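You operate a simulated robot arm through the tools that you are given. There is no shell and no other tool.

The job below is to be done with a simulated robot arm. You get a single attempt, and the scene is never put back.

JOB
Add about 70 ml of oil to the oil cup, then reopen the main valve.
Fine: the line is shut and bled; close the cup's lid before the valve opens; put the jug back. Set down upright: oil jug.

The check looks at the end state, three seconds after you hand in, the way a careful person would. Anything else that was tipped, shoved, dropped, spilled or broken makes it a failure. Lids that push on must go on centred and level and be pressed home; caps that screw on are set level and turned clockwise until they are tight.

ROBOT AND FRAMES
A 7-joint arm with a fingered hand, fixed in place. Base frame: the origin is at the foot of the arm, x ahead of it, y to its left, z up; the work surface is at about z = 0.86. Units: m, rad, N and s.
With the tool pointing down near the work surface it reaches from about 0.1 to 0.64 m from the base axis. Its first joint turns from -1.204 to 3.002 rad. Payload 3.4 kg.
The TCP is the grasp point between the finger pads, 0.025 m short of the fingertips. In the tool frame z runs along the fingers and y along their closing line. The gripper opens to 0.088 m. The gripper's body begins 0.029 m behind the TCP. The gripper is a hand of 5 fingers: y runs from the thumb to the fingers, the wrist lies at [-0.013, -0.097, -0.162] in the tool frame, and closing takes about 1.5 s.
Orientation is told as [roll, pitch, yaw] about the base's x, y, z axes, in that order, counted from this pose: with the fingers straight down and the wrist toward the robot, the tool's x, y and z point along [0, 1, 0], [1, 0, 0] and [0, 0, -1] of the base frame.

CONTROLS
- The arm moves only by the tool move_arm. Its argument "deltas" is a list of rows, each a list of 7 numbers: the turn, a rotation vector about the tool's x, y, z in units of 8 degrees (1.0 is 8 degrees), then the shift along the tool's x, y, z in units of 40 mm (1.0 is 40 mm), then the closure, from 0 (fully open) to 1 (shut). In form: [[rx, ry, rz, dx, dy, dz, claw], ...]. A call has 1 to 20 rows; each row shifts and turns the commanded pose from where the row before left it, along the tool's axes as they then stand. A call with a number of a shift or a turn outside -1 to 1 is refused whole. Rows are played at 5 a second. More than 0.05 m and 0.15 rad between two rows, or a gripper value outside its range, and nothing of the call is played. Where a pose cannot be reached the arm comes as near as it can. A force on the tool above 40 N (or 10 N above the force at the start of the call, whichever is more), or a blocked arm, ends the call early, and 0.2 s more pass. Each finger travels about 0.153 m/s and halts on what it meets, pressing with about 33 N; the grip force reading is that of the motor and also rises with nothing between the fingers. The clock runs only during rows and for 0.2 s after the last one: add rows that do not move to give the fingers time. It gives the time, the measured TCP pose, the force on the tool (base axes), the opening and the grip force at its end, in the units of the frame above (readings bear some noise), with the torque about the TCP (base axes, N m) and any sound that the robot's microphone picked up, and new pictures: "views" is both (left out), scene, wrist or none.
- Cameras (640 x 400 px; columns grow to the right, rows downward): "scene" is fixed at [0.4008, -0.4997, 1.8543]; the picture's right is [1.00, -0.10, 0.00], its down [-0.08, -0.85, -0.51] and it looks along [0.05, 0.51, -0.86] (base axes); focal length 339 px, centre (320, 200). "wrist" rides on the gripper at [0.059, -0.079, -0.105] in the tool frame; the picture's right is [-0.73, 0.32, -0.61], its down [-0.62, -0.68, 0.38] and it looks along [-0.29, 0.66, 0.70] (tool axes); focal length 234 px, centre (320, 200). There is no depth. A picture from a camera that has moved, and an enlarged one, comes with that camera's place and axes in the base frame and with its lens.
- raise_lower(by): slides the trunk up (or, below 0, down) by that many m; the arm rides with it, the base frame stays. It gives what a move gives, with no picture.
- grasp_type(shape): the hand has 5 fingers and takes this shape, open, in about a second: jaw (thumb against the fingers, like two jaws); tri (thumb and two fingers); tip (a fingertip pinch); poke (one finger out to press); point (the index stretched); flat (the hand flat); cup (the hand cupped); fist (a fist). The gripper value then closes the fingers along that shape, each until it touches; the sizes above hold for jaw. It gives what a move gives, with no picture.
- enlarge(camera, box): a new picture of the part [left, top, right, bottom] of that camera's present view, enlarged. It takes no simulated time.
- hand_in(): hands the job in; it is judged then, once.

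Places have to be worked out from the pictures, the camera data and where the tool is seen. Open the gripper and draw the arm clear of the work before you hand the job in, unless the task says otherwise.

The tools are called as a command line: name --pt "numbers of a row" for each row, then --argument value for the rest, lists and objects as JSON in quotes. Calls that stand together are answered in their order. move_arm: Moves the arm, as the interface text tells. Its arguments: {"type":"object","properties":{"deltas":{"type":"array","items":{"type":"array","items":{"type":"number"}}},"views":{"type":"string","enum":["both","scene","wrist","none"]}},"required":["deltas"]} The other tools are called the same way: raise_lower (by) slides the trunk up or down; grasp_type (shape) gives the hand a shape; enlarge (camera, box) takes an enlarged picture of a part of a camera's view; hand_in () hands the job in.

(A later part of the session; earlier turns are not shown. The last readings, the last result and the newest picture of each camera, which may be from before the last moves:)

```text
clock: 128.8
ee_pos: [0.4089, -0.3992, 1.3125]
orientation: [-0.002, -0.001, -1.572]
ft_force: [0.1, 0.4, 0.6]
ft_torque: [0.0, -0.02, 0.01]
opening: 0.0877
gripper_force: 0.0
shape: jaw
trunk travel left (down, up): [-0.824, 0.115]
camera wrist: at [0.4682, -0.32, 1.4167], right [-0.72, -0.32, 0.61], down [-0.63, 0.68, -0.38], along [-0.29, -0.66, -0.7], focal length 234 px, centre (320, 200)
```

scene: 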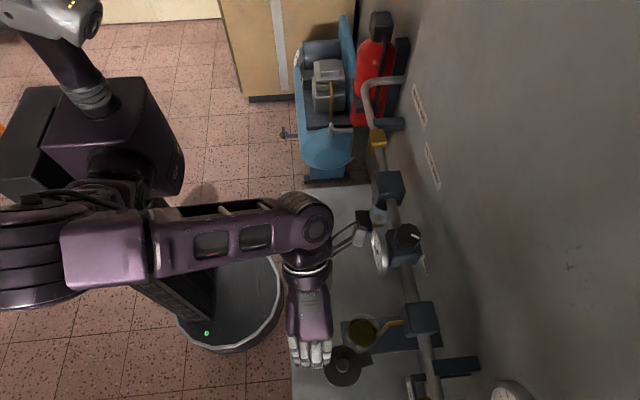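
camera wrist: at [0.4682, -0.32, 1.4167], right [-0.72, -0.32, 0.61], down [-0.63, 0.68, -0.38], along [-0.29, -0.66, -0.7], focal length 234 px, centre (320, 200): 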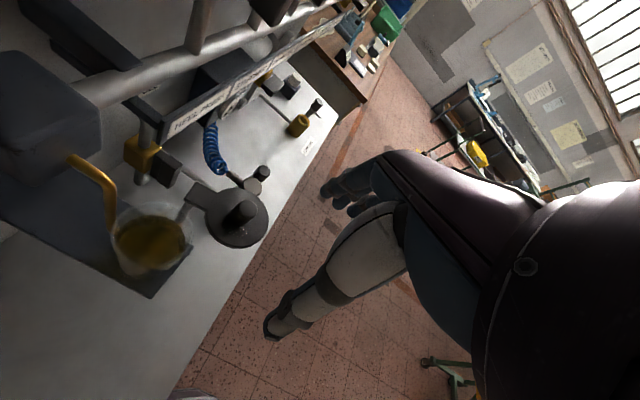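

The hand is level and reachable here. I'll zoom in to locate the knob precisely, and check the cup level from this angle too.

enlarge --camera "wrist" --box '[90, 160, 290, 290]'

enlarge --camera "scene" --box '[320, 300, 420, 390]'

```text
3.08 times, centred on (190, 225) of wrist
camera zoom: at [0.4682, -0.32, 1.4167], right [-0.72, -0.32, 0.61], down [-0.63, 0.68, -0.38], along [-0.29, -0.66, -0.7], focal length 720 px, centre (720, 123)
```

zoom: 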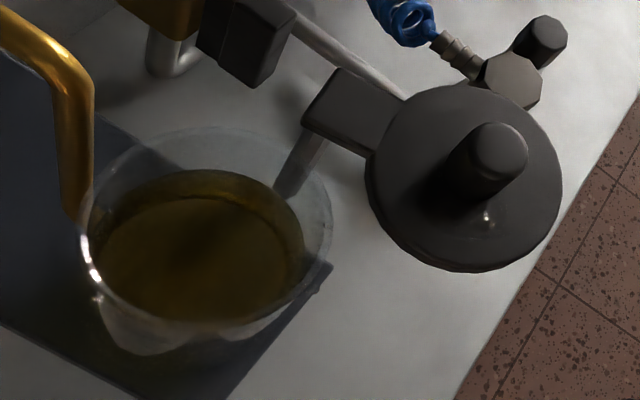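

```text
4.44 times, centred on (370, 345) of scene
camera zoom: at [0.4008, -0.4997, 1.8543], right [1.0, -0.1, 0.0], down [-0.08, -0.85, -0.51], along [0.05, 0.51, -0.86], focal length 1505 px, centre (98, -444)
```

zoom: 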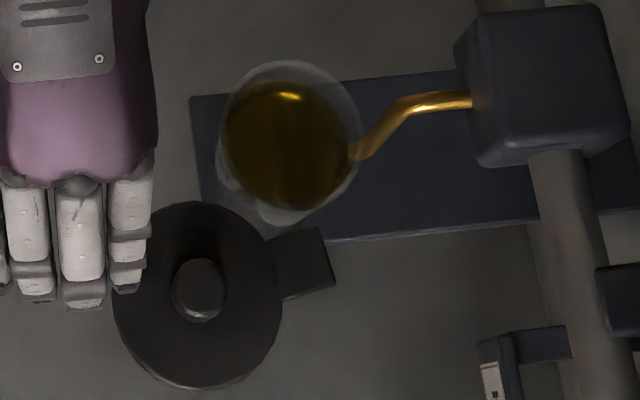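

There's a tiny bright speck on the lid near the knob; I'll zoom in to see whether it is just a reflection.

enlarge --camera "wrist" --box '[205, 180, 275, 250]'

enlarge --camera "scene" --box '[338, 340, 388, 385]'

enlarge --camera "wrist" --box '[100, 190, 210, 280]'

```text
5.71 times, centred on (240, 215) of wrist
camera zoom: at [0.4682, -0.32, 1.4167], right [-0.72, -0.32, 0.61], down [-0.63, 0.68, -0.38], along [-0.29, -0.66, -0.7], focal length 1338 px, centre (777, 114)
```

zoom: 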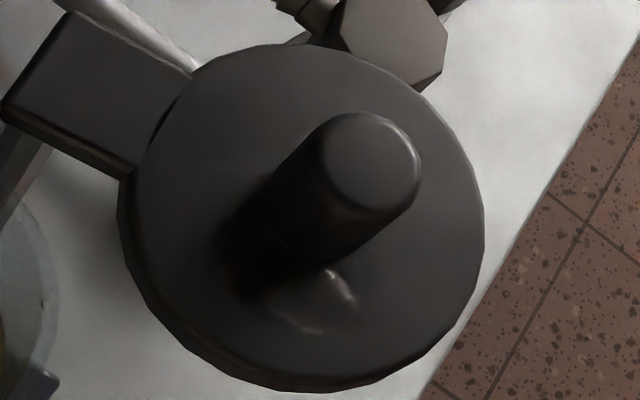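

```text
8.89 times, centred on (363, 362) of scene
camera zoom: at [0.4008, -0.4997, 1.8543], right [1.0, -0.1, 0.0], down [-0.08, -0.85, -0.51], along [0.05, 0.51, -0.86], focal length 3010 px, centre (-62, -1244)
```

zoom: 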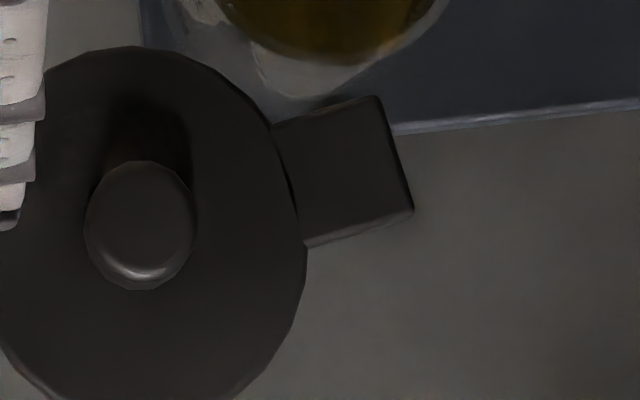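

```text
4.44 times, centred on (155, 235) of wrist
camera zoom: at [0.4682, -0.32, 1.4167], right [-0.72, -0.32, 0.61], down [-0.63, 0.68, -0.38], along [-0.29, -0.66, -0.7], focal length 1041 px, centre (1053, 44)
```

zoom: 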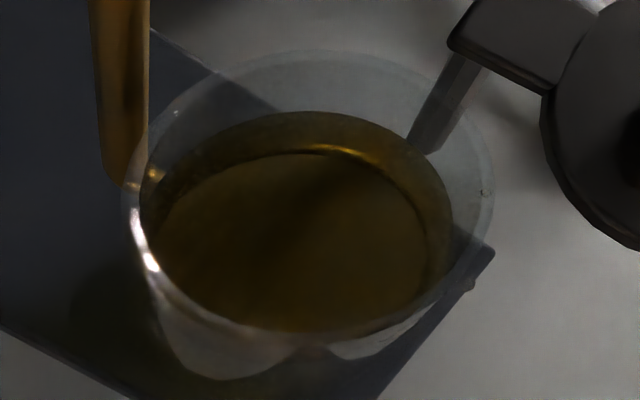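

Only a sheen, not a drop. The knob is at (0.446, -0.448); I'll move over it and descend with the hand open.

move_arm --pt "0 0 0 0.47 0.61 0.2 0" --pt "0 0 0 0.46 0.61 0.3 0" --pt "0 0 0 0 0 0.7 0" --pt "0 0 0 0 0 0.7 0" --pt "0 0 0 0 0 0.62 0" --pt "0 0 0 0 0 0 0" --views "both"

enlarge --camera "wrist" --box '[160, 170, 380, 370]'

```text
clock: 130.2
ee_pos: [0.4462, -0.4471, 1.2139]
orientation: [-0.001, -0.001, -1.567]
ft_force: [0.3, 0.4, 0.9]
ft_torque: [0.02, -0.01, -0.02]
opening: 0.0877
gripper_force: 0.0
shape: jaw
trunk travel left (down, up): [-0.824, 0.115]
camera wrist: at [0.5056, -0.3689, 1.3184], right [-0.72, -0.32, 0.61], down [-0.62, 0.68, -0.38], along [-0.29, -0.66, -0.7], focal length 234 px, centre (320, 200)
```

scene: 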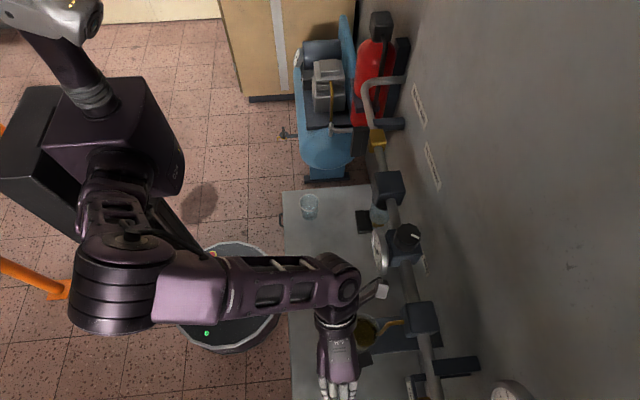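
wrist: 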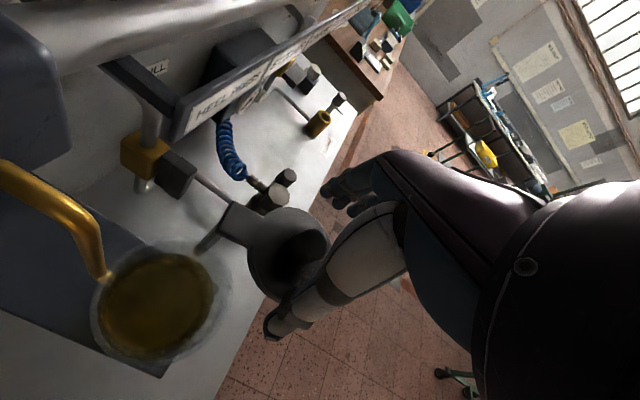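

```text
2.00 times, centred on (270, 270) of wrist
camera zoom: at [0.5056, -0.3689, 1.3184], right [-0.72, -0.32, 0.61], down [-0.62, 0.68, -0.38], along [-0.29, -0.66, -0.7], focal length 468 px, centre (420, 60)
```

zoom: 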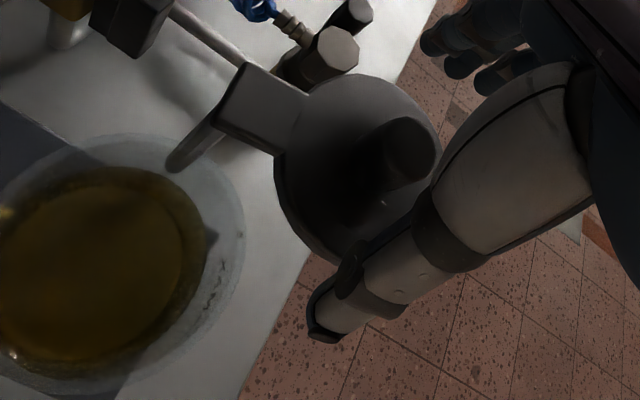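

Fingers straddle the knob again. I'll close on it.

move_arm --pt "0 0 0 0 0 0.06 0.4" --pt "0 0 0 0 0 0 0.7" --pt "0 0 0 0 0 0 0.9" --pt "0 0 0 0 0 0 0.9" --pt "0 0 0 0 0 0 0.9" --pt "0 0 0 0 0 0 0.9" --pt "0 0 0 0 0 0 0.9" --views "wrist"

```text
clock: 131.8
ee_pos: [0.4468, -0.4468, 1.2109]
orientation: [-0.002, -0.002, -1.569]
ft_force: [0.9, 4.5, -2.9]
ft_torque: [0.07, 0.01, 0.01]
opening: 0.0123
gripper_force: 32.8
shape: jaw
trunk travel left (down, up): [-0.824, 0.115]
camera wrist: at [0.5057, -0.3684, 1.3157], right [-0.72, -0.32, 0.61], down [-0.63, 0.68, -0.38], along [-0.29, -0.66, -0.69], focal length 234 px, centre (320, 200)
```

wrist: 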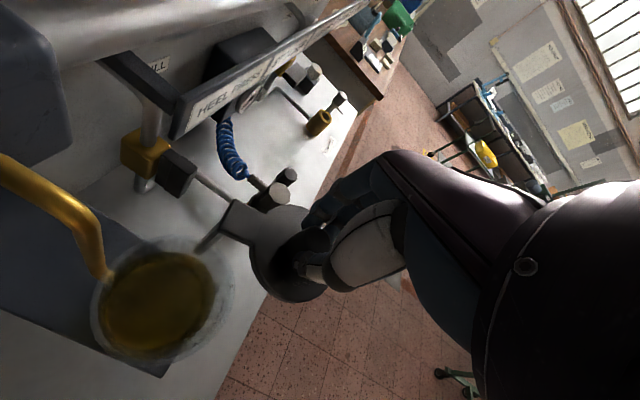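

Gripped again. I'll ease the grip slightly so that the knob can turn in the fingers, and sweep it back along the arc around the post (first half).

move_arm --pt "0 0 0 0 0 0 0.87" --pt "0 0 0 -0.01 -0.2575 0 0.87" --pt "0 0 0 0.0475 -0.2625 0 0.87" --pt "0 0 0 0.0975 -0.245 0 0.87" --pt "0 0 0 0.15 -0.2225 0 0.87" --pt "0 0 0 0 0 0 0.87" --views "both"

enlarge --camera "wrist" --box '[160, 170, 380, 370]'

enlarge --camera "scene" --box '[320, 300, 420, 390]'

```text
clock: 133.2
ee_pos: [0.4568, -0.4096, 1.2095]
orientation: [-0.002, 0.001, -1.57]
ft_force: [0.2, -1.3, 1.7]
ft_torque: [-0.03, 0.05, -0.02]
opening: 0.0124
gripper_force: 0.0
shape: jaw
trunk travel left (down, up): [-0.824, 0.115]
camera wrist: at [0.5163, -0.3309, 1.3142], right [-0.72, -0.32, 0.61], down [-0.62, 0.68, -0.38], along [-0.29, -0.66, -0.7], focal length 234 px, centre (320, 200)
```

scene: 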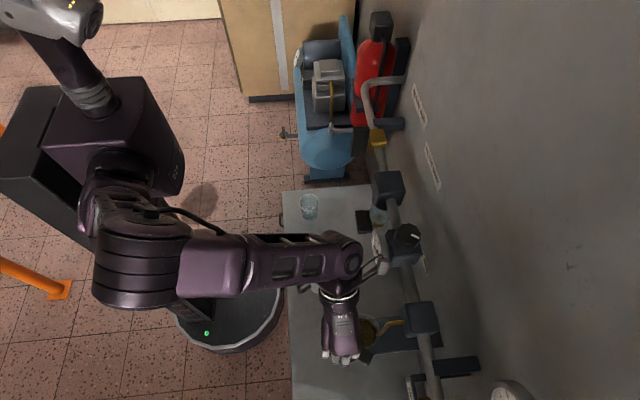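
wrist: 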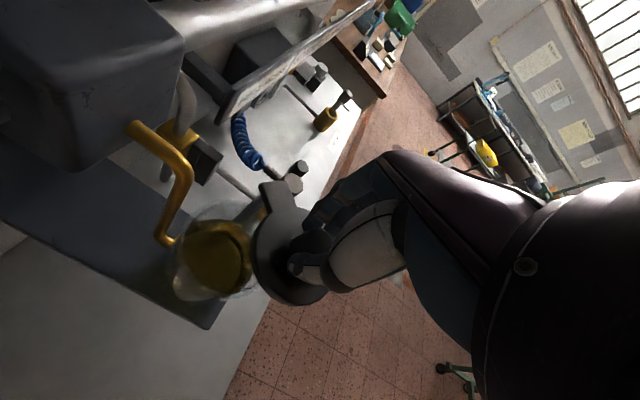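

```text
2.00 times, centred on (270, 270) of wrist
camera zoom: at [0.5163, -0.3309, 1.3142], right [-0.72, -0.32, 0.61], down [-0.62, 0.68, -0.38], along [-0.29, -0.66, -0.7], focal length 468 px, centre (420, 60)
```

zoom: 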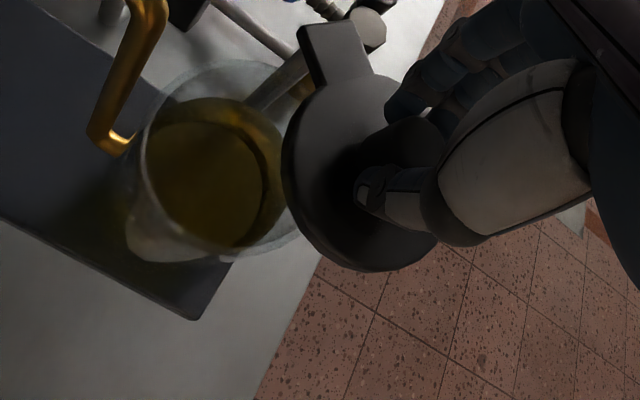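

```text
4.44 times, centred on (370, 345) of scene
camera zoom: at [0.4008, -0.4997, 1.8543], right [1.0, -0.1, 0.0], down [-0.08, -0.85, -0.51], along [0.05, 0.51, -0.86], focal length 1505 px, centre (98, -444)
```

zoom: 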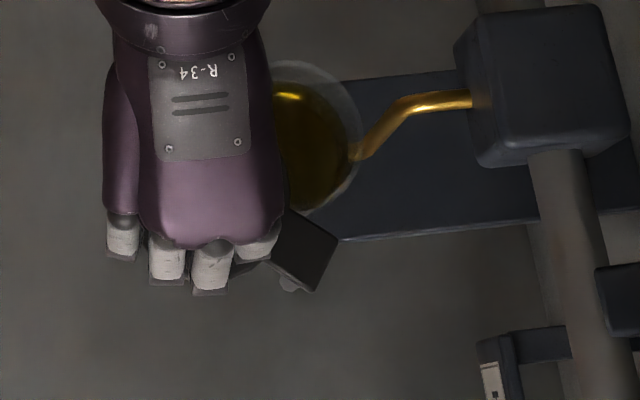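

The lid is half closed with minimal force. I'll continue the second half of the arc up to the closed position.

move_arm --pt "0 0 0 0.2 -0.2 0 0.88" --pt "0 0 0 0.225 -0.155 0 0.88" --pt "0 0 0 0.25 -0.1 0 0.88" --pt "0 0 0 0.22 -0.045 0 0.88" --pt "0 0 0 0.09 -0.0125 0 0.88" --pt "0 0 0 0 0 0 0.88" --views "both"

enlarge --camera "wrist" --box '[160, 170, 380, 370]'

enlarge --camera "scene" --box '[330, 300, 420, 380]'

```text
clock: 134.6
ee_pos: [0.4975, -0.3887, 1.2093]
orientation: [-0.002, -0.001, -1.57]
ft_force: [-4.4, -2.1, -0.3]
ft_torque: [-0.05, 0.06, -0.03]
opening: 0.0111
gripper_force: 0.1
shape: jaw
trunk travel left (down, up): [-0.824, 0.115]
camera wrist: at [0.5562, -0.31, 1.3147], right [-0.72, -0.32, 0.61], down [-0.62, 0.68, -0.38], along [-0.29, -0.66, -0.7], focal length 234 px, centre (320, 200)
```

scene: 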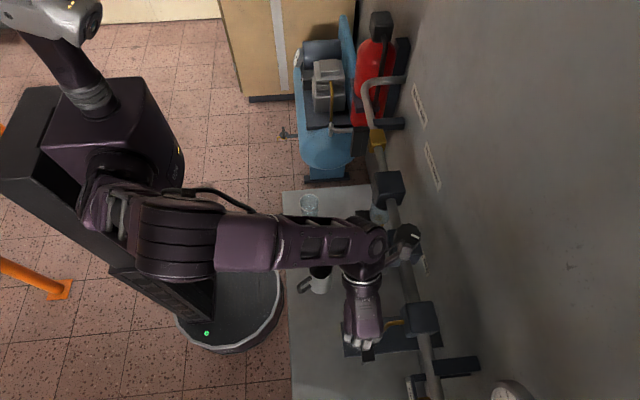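
wrist: 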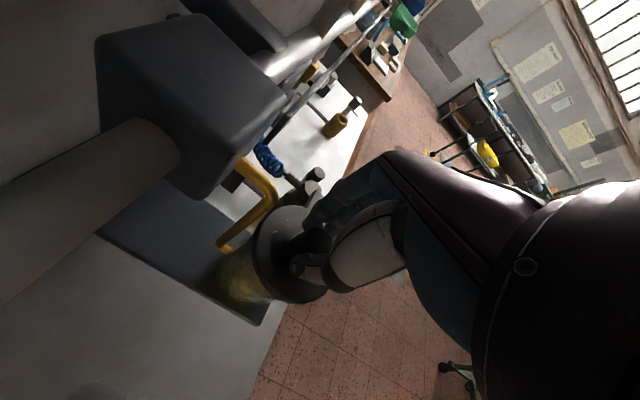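

```text
2.00 times, centred on (270, 270) of wrist
camera zoom: at [0.5562, -0.31, 1.3147], right [-0.72, -0.32, 0.61], down [-0.62, 0.68, -0.38], along [-0.29, -0.66, -0.7], focal length 468 px, centre (420, 60)
```

zoom: 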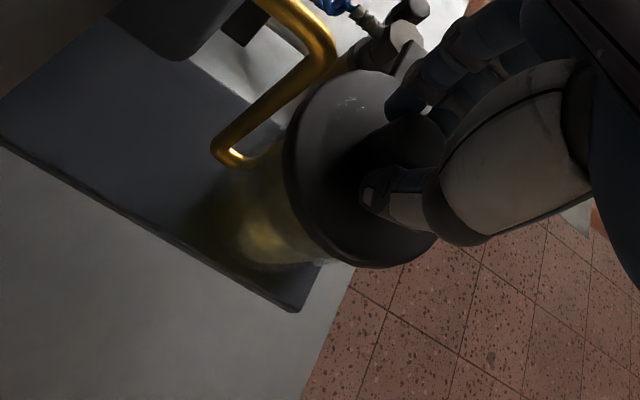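

```text
5.00 times, centred on (375, 340) of scene
camera zoom: at [0.4008, -0.4997, 1.8543], right [1.0, -0.1, 0.0], down [-0.08, -0.85, -0.51], along [0.05, 0.51, -0.86], focal length 1693 px, centre (45, -500)
```

zoom: 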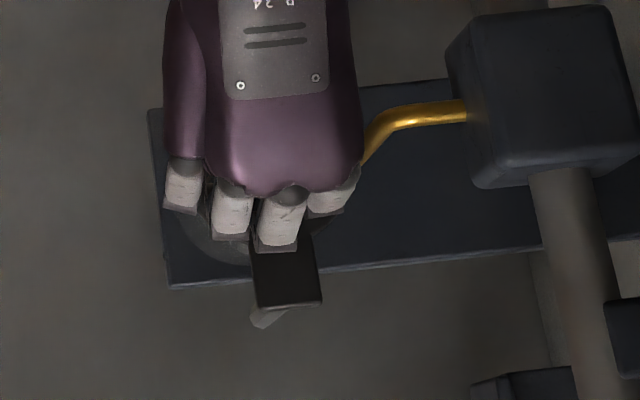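

The lid is back at the closed spot. I'll release it gently, lift the hand clear, and compare with the initial view.

move_arm --pt "0 0 0 0 0 0 0.7" --pt "0 0 0 0 0 0 0.3" --pt "0 0 0 0 0 0 0" --pt "0 0 0 0 0 0 0" --pt "0 0 0 0 0 -0.6 0" --pt "0 0 0 0 0 -0.8 0" --pt "0 0 0 0 -0.5 -0.5 0" --pt "0 0 0 -0.7 -0.5 0 0" --pt "0 0 0 -0.9 0 0 0" --pt "0 0 0 -0.9 0 0 0" --pt "0 0 0 0 0 0 0" --views "both"

enlarge --camera "scene" --box '[330, 300, 400, 370]'

enlarge --camera "wrist" --box '[100, 150, 300, 300]'

```text
clock: 137.0
ee_pos: [0.3959, -0.3451, 1.2832]
orientation: [-0.001, -0.002, -1.568]
ft_force: [0.0, 0.3, -1.3]
ft_torque: [-0.01, 0.03, -0.01]
opening: 0.088
gripper_force: 0.1
shape: jaw
trunk travel left (down, up): [-0.824, 0.115]
camera wrist: at [0.4549, -0.268, 1.3886], right [-0.72, -0.32, 0.61], down [-0.63, 0.68, -0.38], along [-0.29, -0.66, -0.69], focal length 234 px, centre (320, 200)
```

scene: 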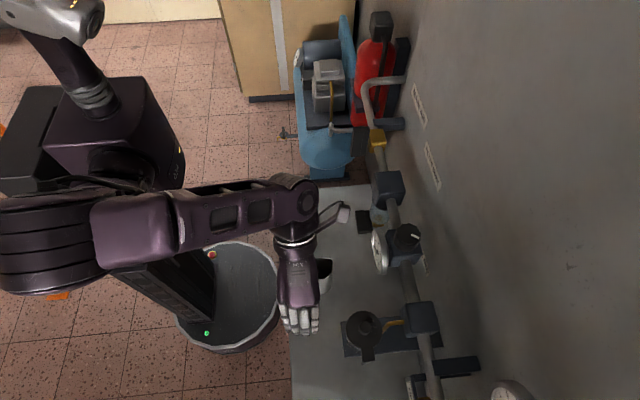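
wrist: 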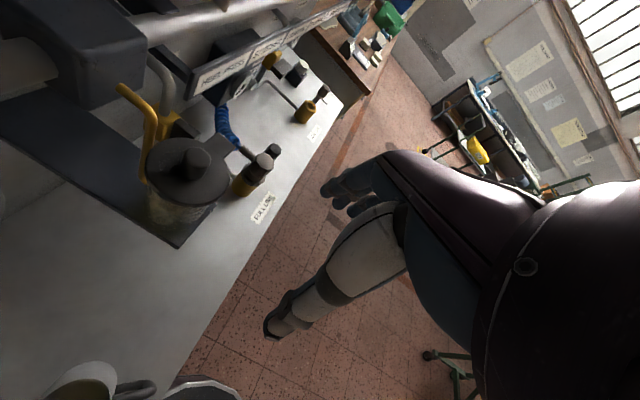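

```text
5.71 times, centred on (365, 335) of scene
camera zoom: at [0.4008, -0.4997, 1.8543], right [1.0, -0.1, 0.0], down [-0.08, -0.85, -0.51], along [0.05, 0.51, -0.86], focal length 1935 px, centre (63, -571)
```

zoom: 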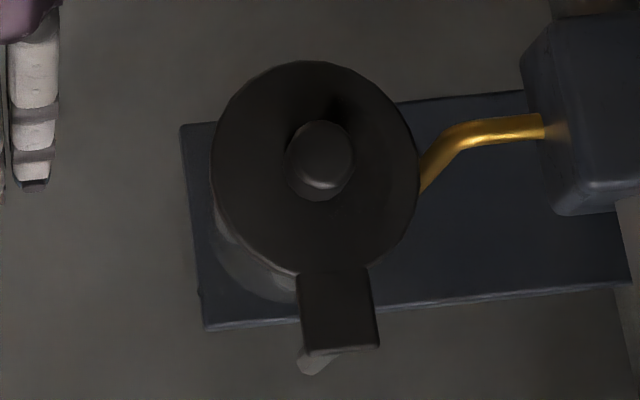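

```text
2.67 times, centred on (200, 225) of wrist
camera zoom: at [0.4549, -0.268, 1.3886], right [-0.72, -0.32, 0.61], down [-0.63, 0.68, -0.38], along [-0.29, -0.66, -0.69], focal length 624 px, centre (640, 133)
```

zoom: 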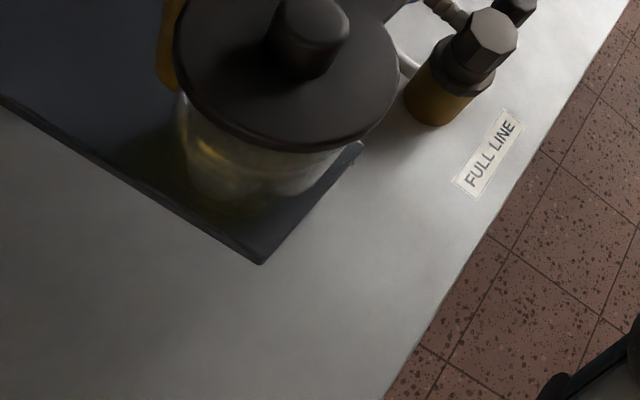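

The lid matches its initial closed position exactly. I notice a tiny notch on the plate's left edge; I'll zoom in there and around the cup for any drips.

enlarge --camera "scene" --box '[334, 338, 364, 366]'

enlarge --camera "wrist" --box '[120, 170, 230, 260]'

enlarge --camera "scene" --box '[285, 240, 355, 310]'

```text
14.29 times, centred on (349, 352) of scene
camera zoom: at [0.4008, -0.4997, 1.8543], right [1.0, -0.1, 0.0], down [-0.08, -0.85, -0.51], along [0.05, 0.51, -0.86], focal length 4838 px, centre (-94, -1971)
```

zoom: 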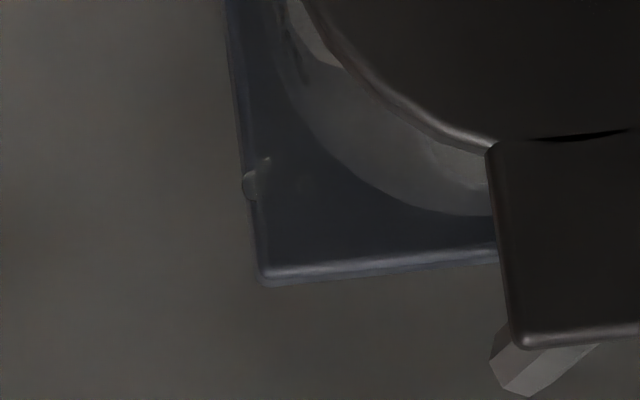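

```text
4.44 times, centred on (175, 215) of wrist
camera zoom: at [0.4549, -0.268, 1.3886], right [-0.72, -0.32, 0.61], down [-0.63, 0.68, -0.38], along [-0.29, -0.66, -0.69], focal length 1041 px, centre (964, 133)
```

zoom: 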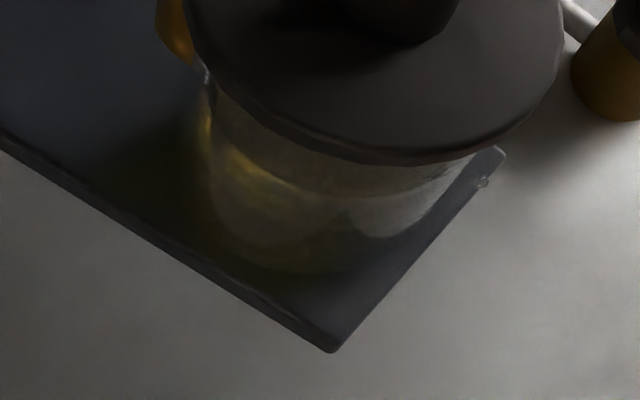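

```text
5.71 times, centred on (320, 275) of scene
camera zoom: at [0.4008, -0.4997, 1.8543], right [1.0, -0.1, 0.0], down [-0.08, -0.85, -0.51], along [0.05, 0.51, -0.86], focal length 1935 px, centre (320, -229)
```

zoom: 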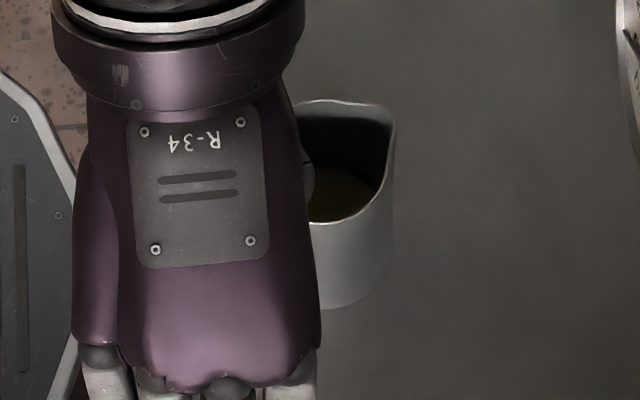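

A single ~1 mm droplet sits on the plate's edge, negligible, and everything else is clean. Next is the main valve: I'll yaw the hand back to 0°, rise, and move toward it for a close look.

move_arm --pt "0 0 -1 0 0 -0.3 0" --pt "0 0 -1 0 0 -0.3 0" --pt "0 0 -1 0 0 0 0" --pt "0 0 -1 0 0 0 0" --pt "0 0 -1 0 0 0 0" --pt "0 0 -1 0 0 0 0" --pt "0 0 -1 0 0 0 0" --pt "0 0 -1 0 0 0 0" --pt "0 0 -1 0 0 0 0" --pt "0 0 -1 0 0 0 0" --pt "0 0 -1 0 0 0 0" --pt "0 0 -0.23 0 0 0 0" --pt "0 0 0 0 0 0 0" --views "none"

move_arm --pt "0 0 0 0.8 0 -0.8 0" --pt "0 0 0 0.9 0 -0.8 0" --pt "0 0 0 0.9 0 -0.8 0" --pt "0 0 0 0.9 -0.2 0 0" --pt "0 0 0 0.9 -0.2 0 0" --pt "0 0 0 0.9 0 0 0" --pt "0 0 0 0.9 0 0 0" --pt "0 0 0 0 0 0 0" --views "both"

```text
clock: 139.8
ee_pos: [0.3966, -0.349, 1.309]
orientation: [0.0, 0.002, -0.001]
ft_force: [0.2, 0.2, 0.2]
ft_torque: [0.0, 0.0, 0.01]
opening: 0.0877
gripper_force: 0.1
shape: jaw
trunk travel left (down, up): [-0.824, 0.115]
```

```text
clock: 141.6
ee_pos: [0.3816, -0.0977, 1.4045]
orientation: [-0.001, 0.001, -0.002]
ft_force: [0.3, -0.7, 0.0]
ft_torque: [0.0, 0.0, 0.04]
opening: 0.088
gripper_force: 0.0
shape: jaw
trunk travel left (down, up): [-0.824, 0.115]
camera wrist: at [0.3033, -0.0403, 1.5095], right [0.32, -0.73, 0.61], down [-0.68, -0.62, -0.38], along [0.66, -0.29, -0.7], focal length 234 px, centre (320, 200)
```

scene: 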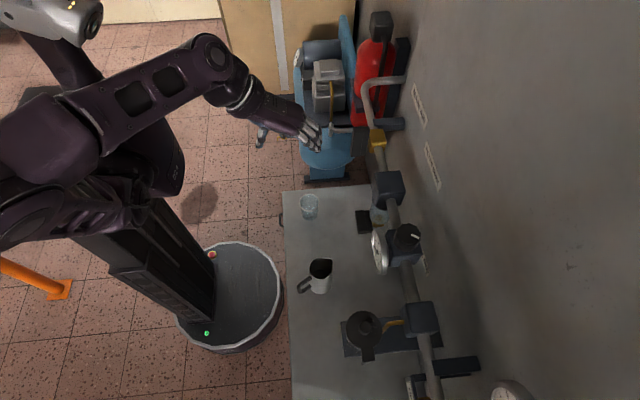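
wrist: 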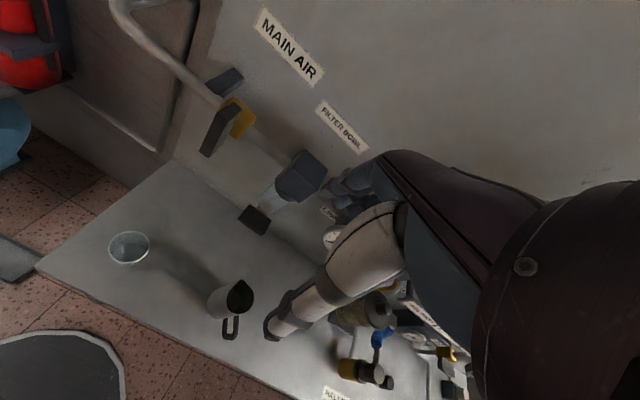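

Good view of the valve. I'll enlarge it, along with the drain cock and the now-free jug and cup.

enlarge --camera "wrist" --box '[170, 60, 290, 170]'

enlarge --camera "scene" --box '[335, 95, 425, 175]'

enlarge --camera "scene" --box '[280, 240, 400, 370]'

enlarge --camera "wrist" --box '[220, 130, 350, 250]'

```text
3.64 times, centred on (230, 115) of wrist
camera zoom: at [0.3033, -0.0403, 1.5095], right [0.32, -0.73, 0.61], down [-0.68, -0.62, -0.38], along [0.66, -0.29, -0.7], focal length 852 px, centre (647, 509)
```

zoom: 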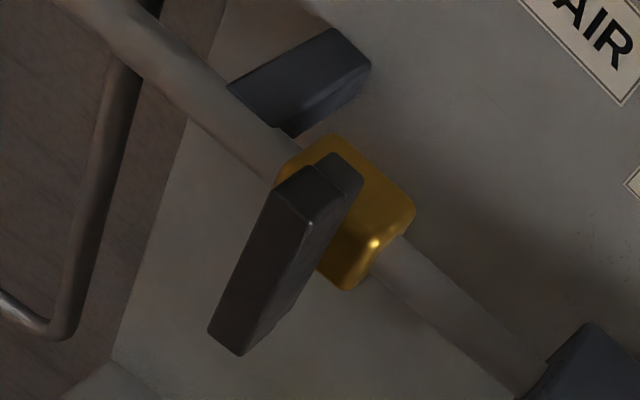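

```text
5.00 times, centred on (380, 135) of scene
camera zoom: at [0.4008, -0.4997, 1.8543], right [1.0, -0.1, 0.0], down [-0.08, -0.85, -0.51], along [0.05, 0.51, -0.86], focal length 1693 px, centre (20, 525)
```

zoom: 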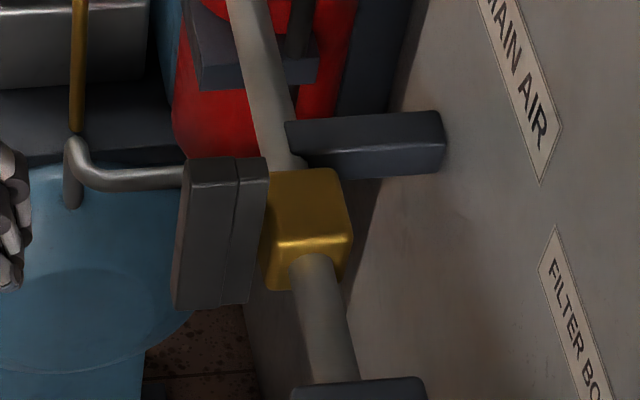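

```text
3.08 times, centred on (340, 305) of scene
camera zoom: at [0.4008, -0.4997, 1.8543], right [1.0, -0.1, 0.0], down [-0.08, -0.85, -0.51], along [0.05, 0.51, -0.86], focal length 1042 px, centre (258, -123)
```

zoom: 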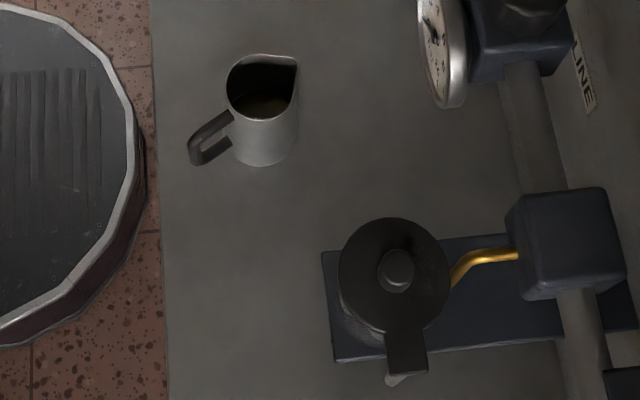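

```text
3.33 times, centred on (285, 190) of wrist
camera zoom: at [0.3033, -0.0403, 1.5095], right [0.32, -0.73, 0.61], down [-0.68, -0.62, -0.38], along [0.66, -0.29, -0.7], focal length 781 px, centre (437, 233)
```

zoom: 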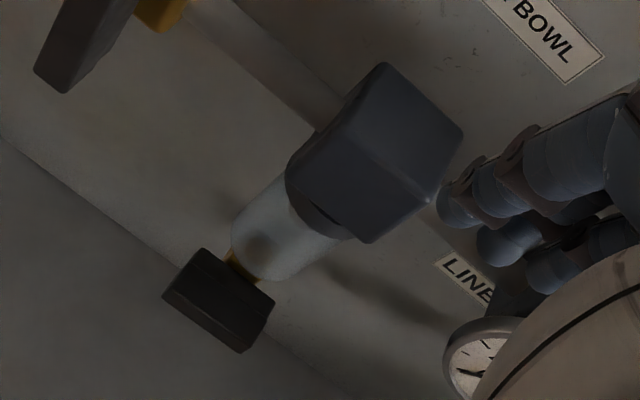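

The valve's lever hangs vertically (crosswise to the pipe = shut), about 11 cm long at x≈0.545, y≈0.035, z 1.154–1.268, pivoting near (0.59, 0.03, 1.223). I'll form the "poke" shape to push the lever's lower end, and look at where that finger lies.

grasp_type --shape "poke"

move_arm --pt "0 0 0 0 0 0 0" --views "both"

enlarge --camera "wrist" --box '[240, 130, 480, 350]'

enlarge --camera "scene" --box '[220, 70, 350, 170]'

```text
clock: 142.5
ee_pos: [0.3819, -0.0973, 1.4036]
orientation: [-0.001, 0.003, -0.002]
ft_force: [0.3, -0.8, -0.5]
ft_torque: [0.01, 0.0, 0.01]
opening: 0.0
gripper_force: 0.0
shape: poke
trunk travel left (down, up): [-0.824, 0.115]
```

```text
clock: 142.9
ee_pos: [0.3825, -0.0986, 1.404]
orientation: [0.001, 0.002, -0.002]
ft_force: [0.2, 0.0, 0.4]
ft_torque: [-0.05, 0.01, -0.02]
opening: 0.0
gripper_force: 0.0
shape: poke
trunk travel left (down, up): [-0.824, 0.115]
camera wrist: at [0.3034, -0.0392, 1.5095], right [0.32, -0.73, 0.61], down [-0.68, -0.62, -0.38], along [0.66, -0.29, -0.7], focal length 234 px, centre (320, 200)
```

scene: 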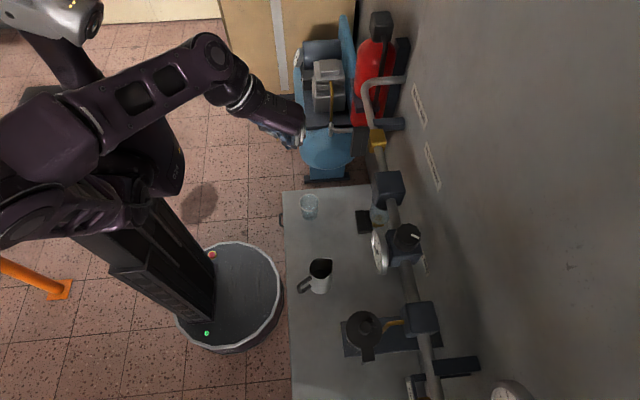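
wrist: 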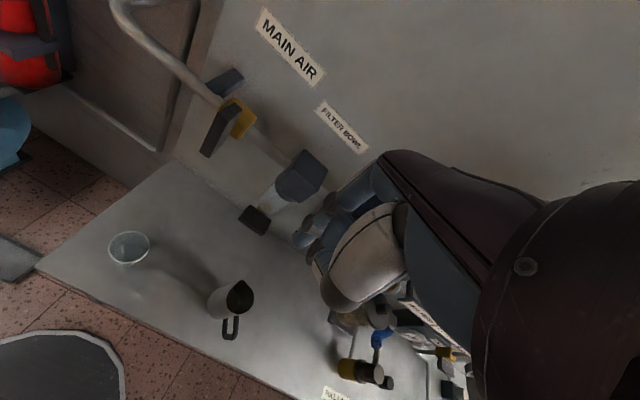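

```text
1.82 times, centred on (360, 240) of wrist
camera zoom: at [0.3034, -0.0392, 1.5095], right [0.32, -0.73, 0.61], down [-0.68, -0.62, -0.38], along [0.66, -0.29, -0.7], focal length 426 px, centre (247, 127)
```

zoom: 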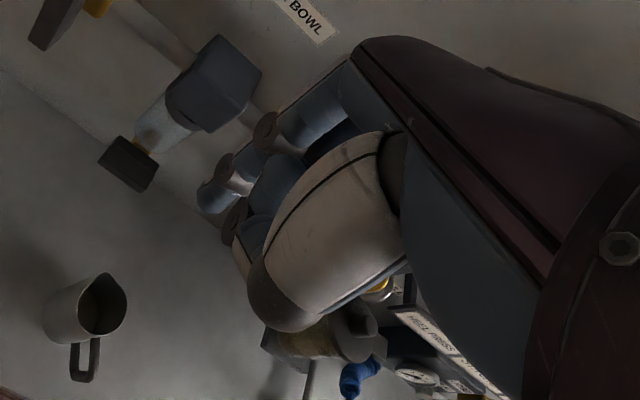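

```text
4.00 times, centred on (285, 120) of scene
camera zoom: at [0.4008, -0.4997, 1.8543], right [1.0, -0.1, 0.0], down [-0.08, -0.85, -0.51], along [0.05, 0.51, -0.86], focal length 1355 px, centre (460, 520)
```

zoom: 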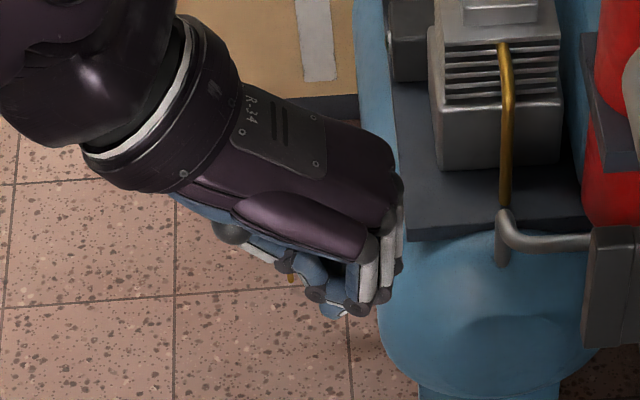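

The poke finger's tip lies essentially on the tool axis. I'll pitch the hand forward so the finger points at the wall like a peg, staying high and clear.

move_arm --pt "0 0 0 0.8 0 -0.8 0" --pt "0 0 0 0.8 0 -0.8 0" --pt "-1 0 0 0.8 0 0 0" --pt "-1 0 0 0.8 0 0 0" --pt "-1 0 0 0.8 0 0 0" --pt "-1 0 0 0 0 0 0" --pt "-1 0 0 0 0 0 0" --pt "-1 0 0 0 0 0 0" --pt "-1 0 0 0 0 0 0" --pt "-1 0 0 0 0 0 0" --pt "-0.75 0 0 0 0 0 0" --pt "0 0 0 0 0 0 0" --views "both"

```text
clock: 145.5
ee_pos: [0.3943, -0.0714, 1.5474]
orientation: [-0.003, -1.22, 0.006]
ft_force: [0.6, 0.3, 0.1]
ft_torque: [-0.01, 0.01, -0.01]
opening: 0.0002
gripper_force: 0.1
shape: poke
out of reach, approached as far as the arm can: row 2, 3, 4, 5, 9, 10, 11
trunk travel left (down, up): [-0.824, 0.115]
camera wrist: at [0.268, -0.0147, 1.5096], right [-0.46, -0.73, 0.51], down [0.13, -0.62, -0.77], along [0.88, -0.29, 0.38], focal length 234 px, centre (320, 200)
```

scene: 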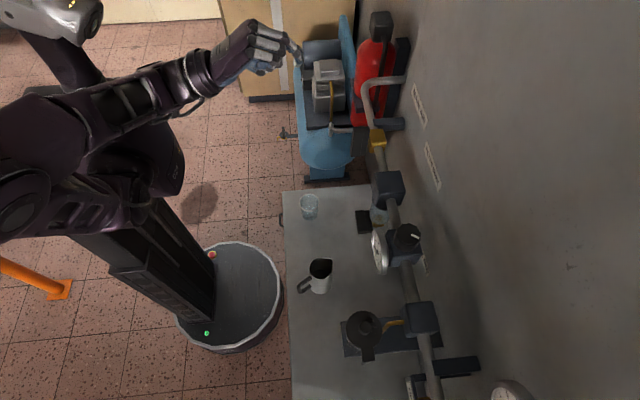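
wrist: 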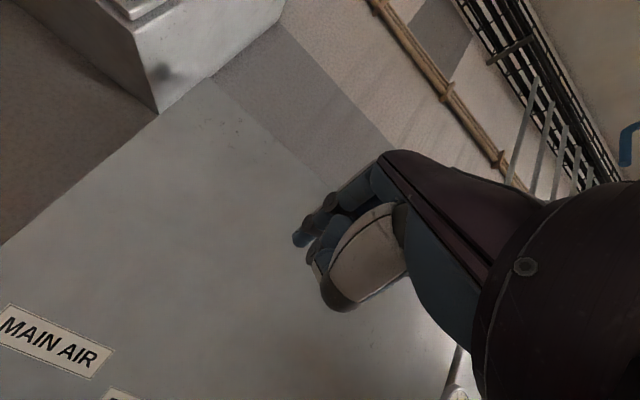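

The pose is reached, with the finger clearly pointing at the wall. I'll move it out toward the valve's column (x≈0.47, y≈0.07) while still high.

move_arm --pt "0 0 0 0.88 -0.25 0.6 0" --pt "0 0 0 0.88 -0.25 0.6 0" --pt "0 0 0 0.88 -0.25 0.6 0" --pt "0 0 0 0.88 -0.25 0.6 0" --pt "0 0 0 0 0 0 0" --views "none"

raise_lower --by -0.2

move_arm --pt "0 0 0 0 0 0 0" --views "both"

```text
clock: 146.7
ee_pos: [0.4908, -0.0564, 1.5446]
orientation: [-0.007, -1.218, 0.01]
ft_force: [0.2, -1.1, 0.4]
ft_torque: [0.0, -0.02, 0.01]
opening: 0.0
gripper_force: 0.0
shape: poke
out of reach, approached as far as the arm can: row 1, 2, 3, 4
trunk travel left (down, up): [-0.824, 0.115]
```

```text
clock: 148.9
ee_pos: [0.4903, -0.055, 1.3433]
orientation: [-0.006, -1.22, 0.01]
ft_force: [0.3, -0.3, 0.2]
ft_torque: [-0.01, 0.0, -0.01]
opening: 0.0
gripper_force: 0.1
shape: poke
trunk travel left (down, up): [-0.624, 0.316]
```

```text
clock: 149.3
ee_pos: [0.4901, -0.0557, 1.3445]
orientation: [-0.006, -1.218, 0.009]
ft_force: [0.0, 0.5, -0.6]
ft_torque: [0.0, -0.02, 0.03]
opening: 0.0
gripper_force: 0.1
shape: poke
trunk travel left (down, up): [-0.624, 0.316]
camera wrist: at [0.3647, 0.0017, 1.3059], right [-0.46, -0.73, 0.51], down [0.13, -0.62, -0.77], along [0.88, -0.29, 0.38], focal length 234 px, centre (320, 200)
```

scene: 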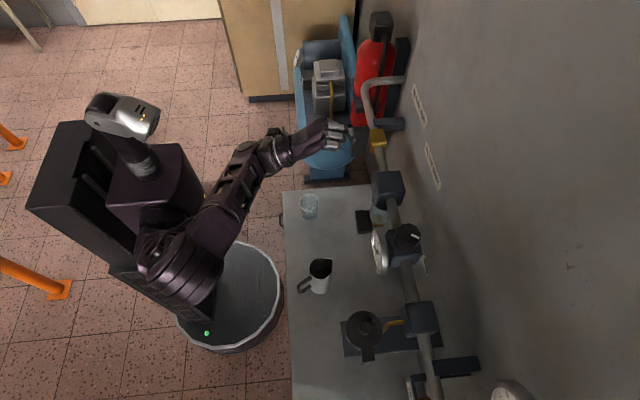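
wrist: 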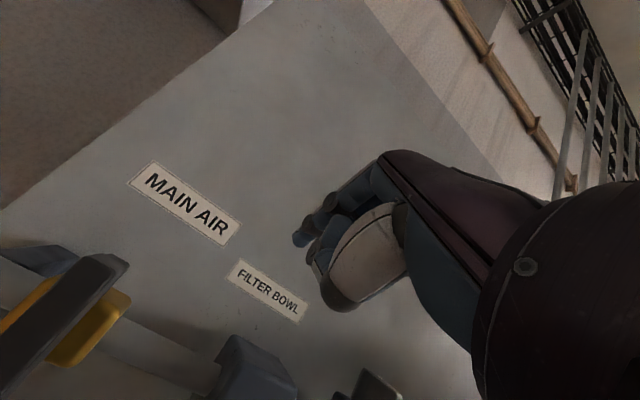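

The hand is safely in front of the pipe. I'll shift toward +y to get to the far side of the lever.

move_arm --pt "0 0 0 0.8 -0.3 -0.1 0" --pt "0 0 0 0.8 -0.3 -0.1 0" --pt "0 0 0 0.8 -0.3 -0.1 0" --pt "0 0 0 0.8 -0.2 0 0" --pt "0 0 0 0 0 0 0" --views "both"

```text
clock: 150.5
ee_pos: [0.4948, -0.0518, 1.3463]
orientation: [-0.009, -1.215, 0.012]
ft_force: [-0.1, -0.7, 0.0]
ft_torque: [-0.02, -0.01, -0.02]
opening: 0.0
gripper_force: 0.1
shape: poke
out of reach, approached as far as the arm can: row 1, 2, 3, 4
trunk travel left (down, up): [-0.624, 0.316]
camera wrist: at [0.3674, 0.0049, 1.3091], right [-0.45, -0.73, 0.52], down [0.13, -0.62, -0.77], along [0.88, -0.28, 0.38], focal length 234 px, centre (320, 200)
```

scene: 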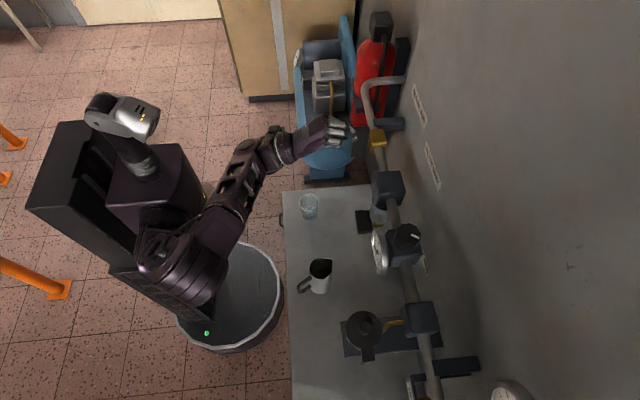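
wrist: 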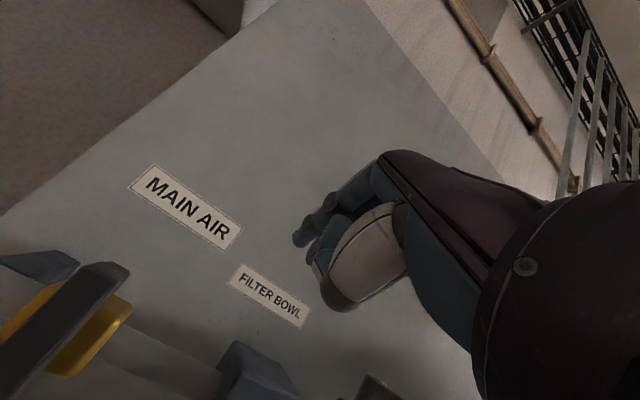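

The arm's posture (elbow to the right) limits +y with the hand square to the wall. I'll yaw the hand 32° to the left, which suits this posture, and try moving +y again.

move_arm --pt "0 0.88 -0.32 0 0 0 0" --pt "0 0.88 -0.32 0 0 0 0" --pt "0 0.88 -0.32 0 0 0 0" --pt "0 0.88 -0.32 0 0 0 0" --pt "0 0 0 0.5 0 0 0" --pt "0 0 0 0.5 0 0 0" --pt "0 0 0 0 0 0 0" --views "both"

```text
clock: 152.1
ee_pos: [0.4765, -0.0168, 1.3455]
orientation: [0.003, -1.215, 0.526]
ft_force: [0.5, 0.5, 0.8]
ft_torque: [0.01, 0.01, 0.0]
opening: 0.0001
gripper_force: 0.0
shape: poke
trunk travel left (down, up): [-0.624, 0.316]
camera wrist: at [0.3368, -0.0308, 1.308], right [-0.03, -0.86, 0.51], down [0.42, -0.48, -0.77], along [0.91, 0.19, 0.38], focal length 234 px, centre (320, 200)
```

scene: 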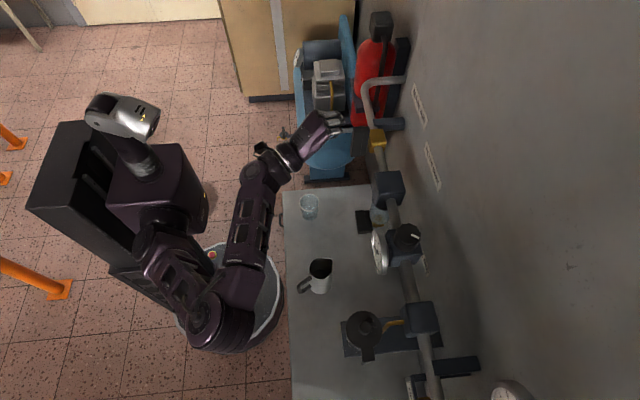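
wrist: 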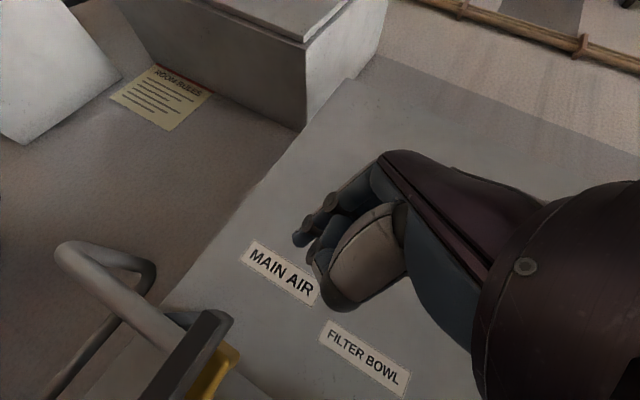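

Now it moves freely. I'll set up the approach line: shift slightly to -y, then lower by trunk to the lever's lower end height, with the finger still in front of the lever plane.

move_arm --pt "0 0 0 -0.38 -0.075 -0.2 0" --pt "0 0 0 -0.38 -0.075 -0.2 0" --pt "0 0 0 0 0 0 0" --views "none"

raise_lower --by -0.14

move_arm --pt "0 0 0 0 0 0 0" --views "both"

enlarge --camera "wrist" --box '[120, 130, 380, 350]'

enlarge --camera "scene" --box '[320, 100, 420, 200]'

```text
clock: 152.9
ee_pos: [0.4757, -0.0528, 1.3463]
orientation: [0.001, -1.215, 0.529]
ft_force: [0.2, 0.0, 0.3]
ft_torque: [-0.03, -0.02, 0.01]
opening: 0.0003
gripper_force: 0.1
shape: poke
trunk travel left (down, up): [-0.624, 0.316]
```

```text
clock: 154.6
ee_pos: [0.4766, -0.052, 1.2065]
orientation: [0.001, -1.217, 0.526]
ft_force: [-0.1, 0.0, 0.1]
ft_torque: [-0.01, 0.02, 0.0]
opening: 0.0001
gripper_force: 0.1
shape: poke
trunk travel left (down, up): [-0.484, 0.456]
```

```text
clock: 155.0
ee_pos: [0.4754, -0.0518, 1.2058]
orientation: [-0.001, -1.216, 0.526]
ft_force: [0.6, -0.3, -0.1]
ft_torque: [0.01, 0.0, -0.06]
opening: 0.0
gripper_force: 0.0
shape: poke
trunk travel left (down, up): [-0.484, 0.456]
camera wrist: at [0.3372, -0.065, 1.1688], right [-0.03, -0.86, 0.51], down [0.42, -0.48, -0.77], along [0.91, 0.19, 0.38], focal length 234 px, centre (320, 200)
```

scene: 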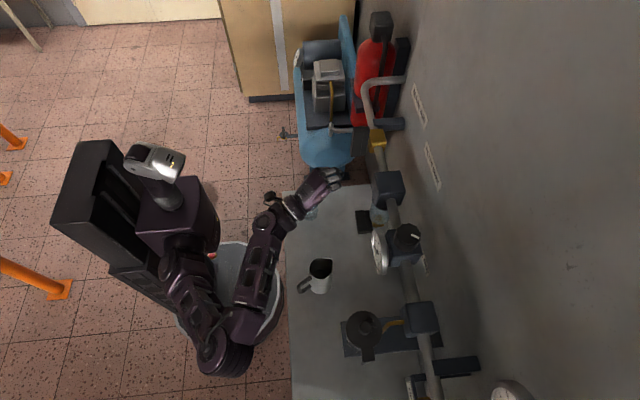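
wrist: 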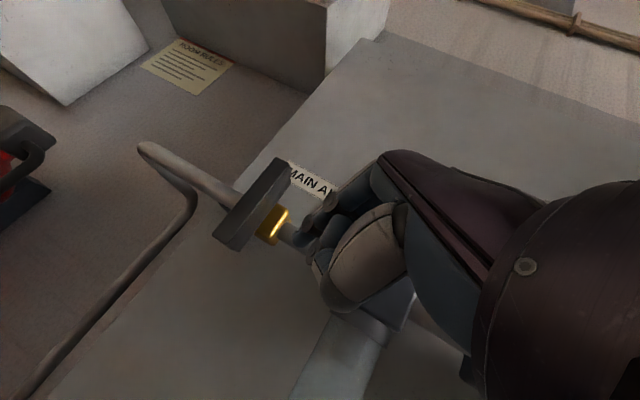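

```text
1.82 times, centred on (250, 240) of wrist
camera zoom: at [0.3372, -0.065, 1.1688], right [-0.03, -0.86, 0.51], down [0.42, -0.48, -0.77], along [0.91, 0.19, 0.38], focal length 426 px, centre (447, 127)
```

zoom: 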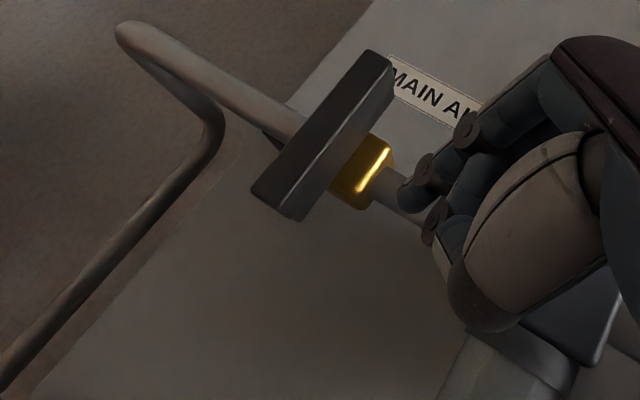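

```text
4.00 times, centred on (370, 150) of scene
camera zoom: at [0.4008, -0.4997, 1.8543], right [1.0, -0.1, 0.0], down [-0.08, -0.85, -0.51], along [0.05, 0.51, -0.86], focal length 1355 px, centre (120, 400)
```

zoom: 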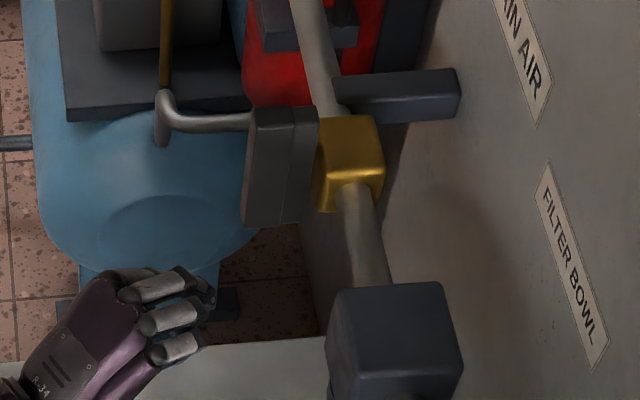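

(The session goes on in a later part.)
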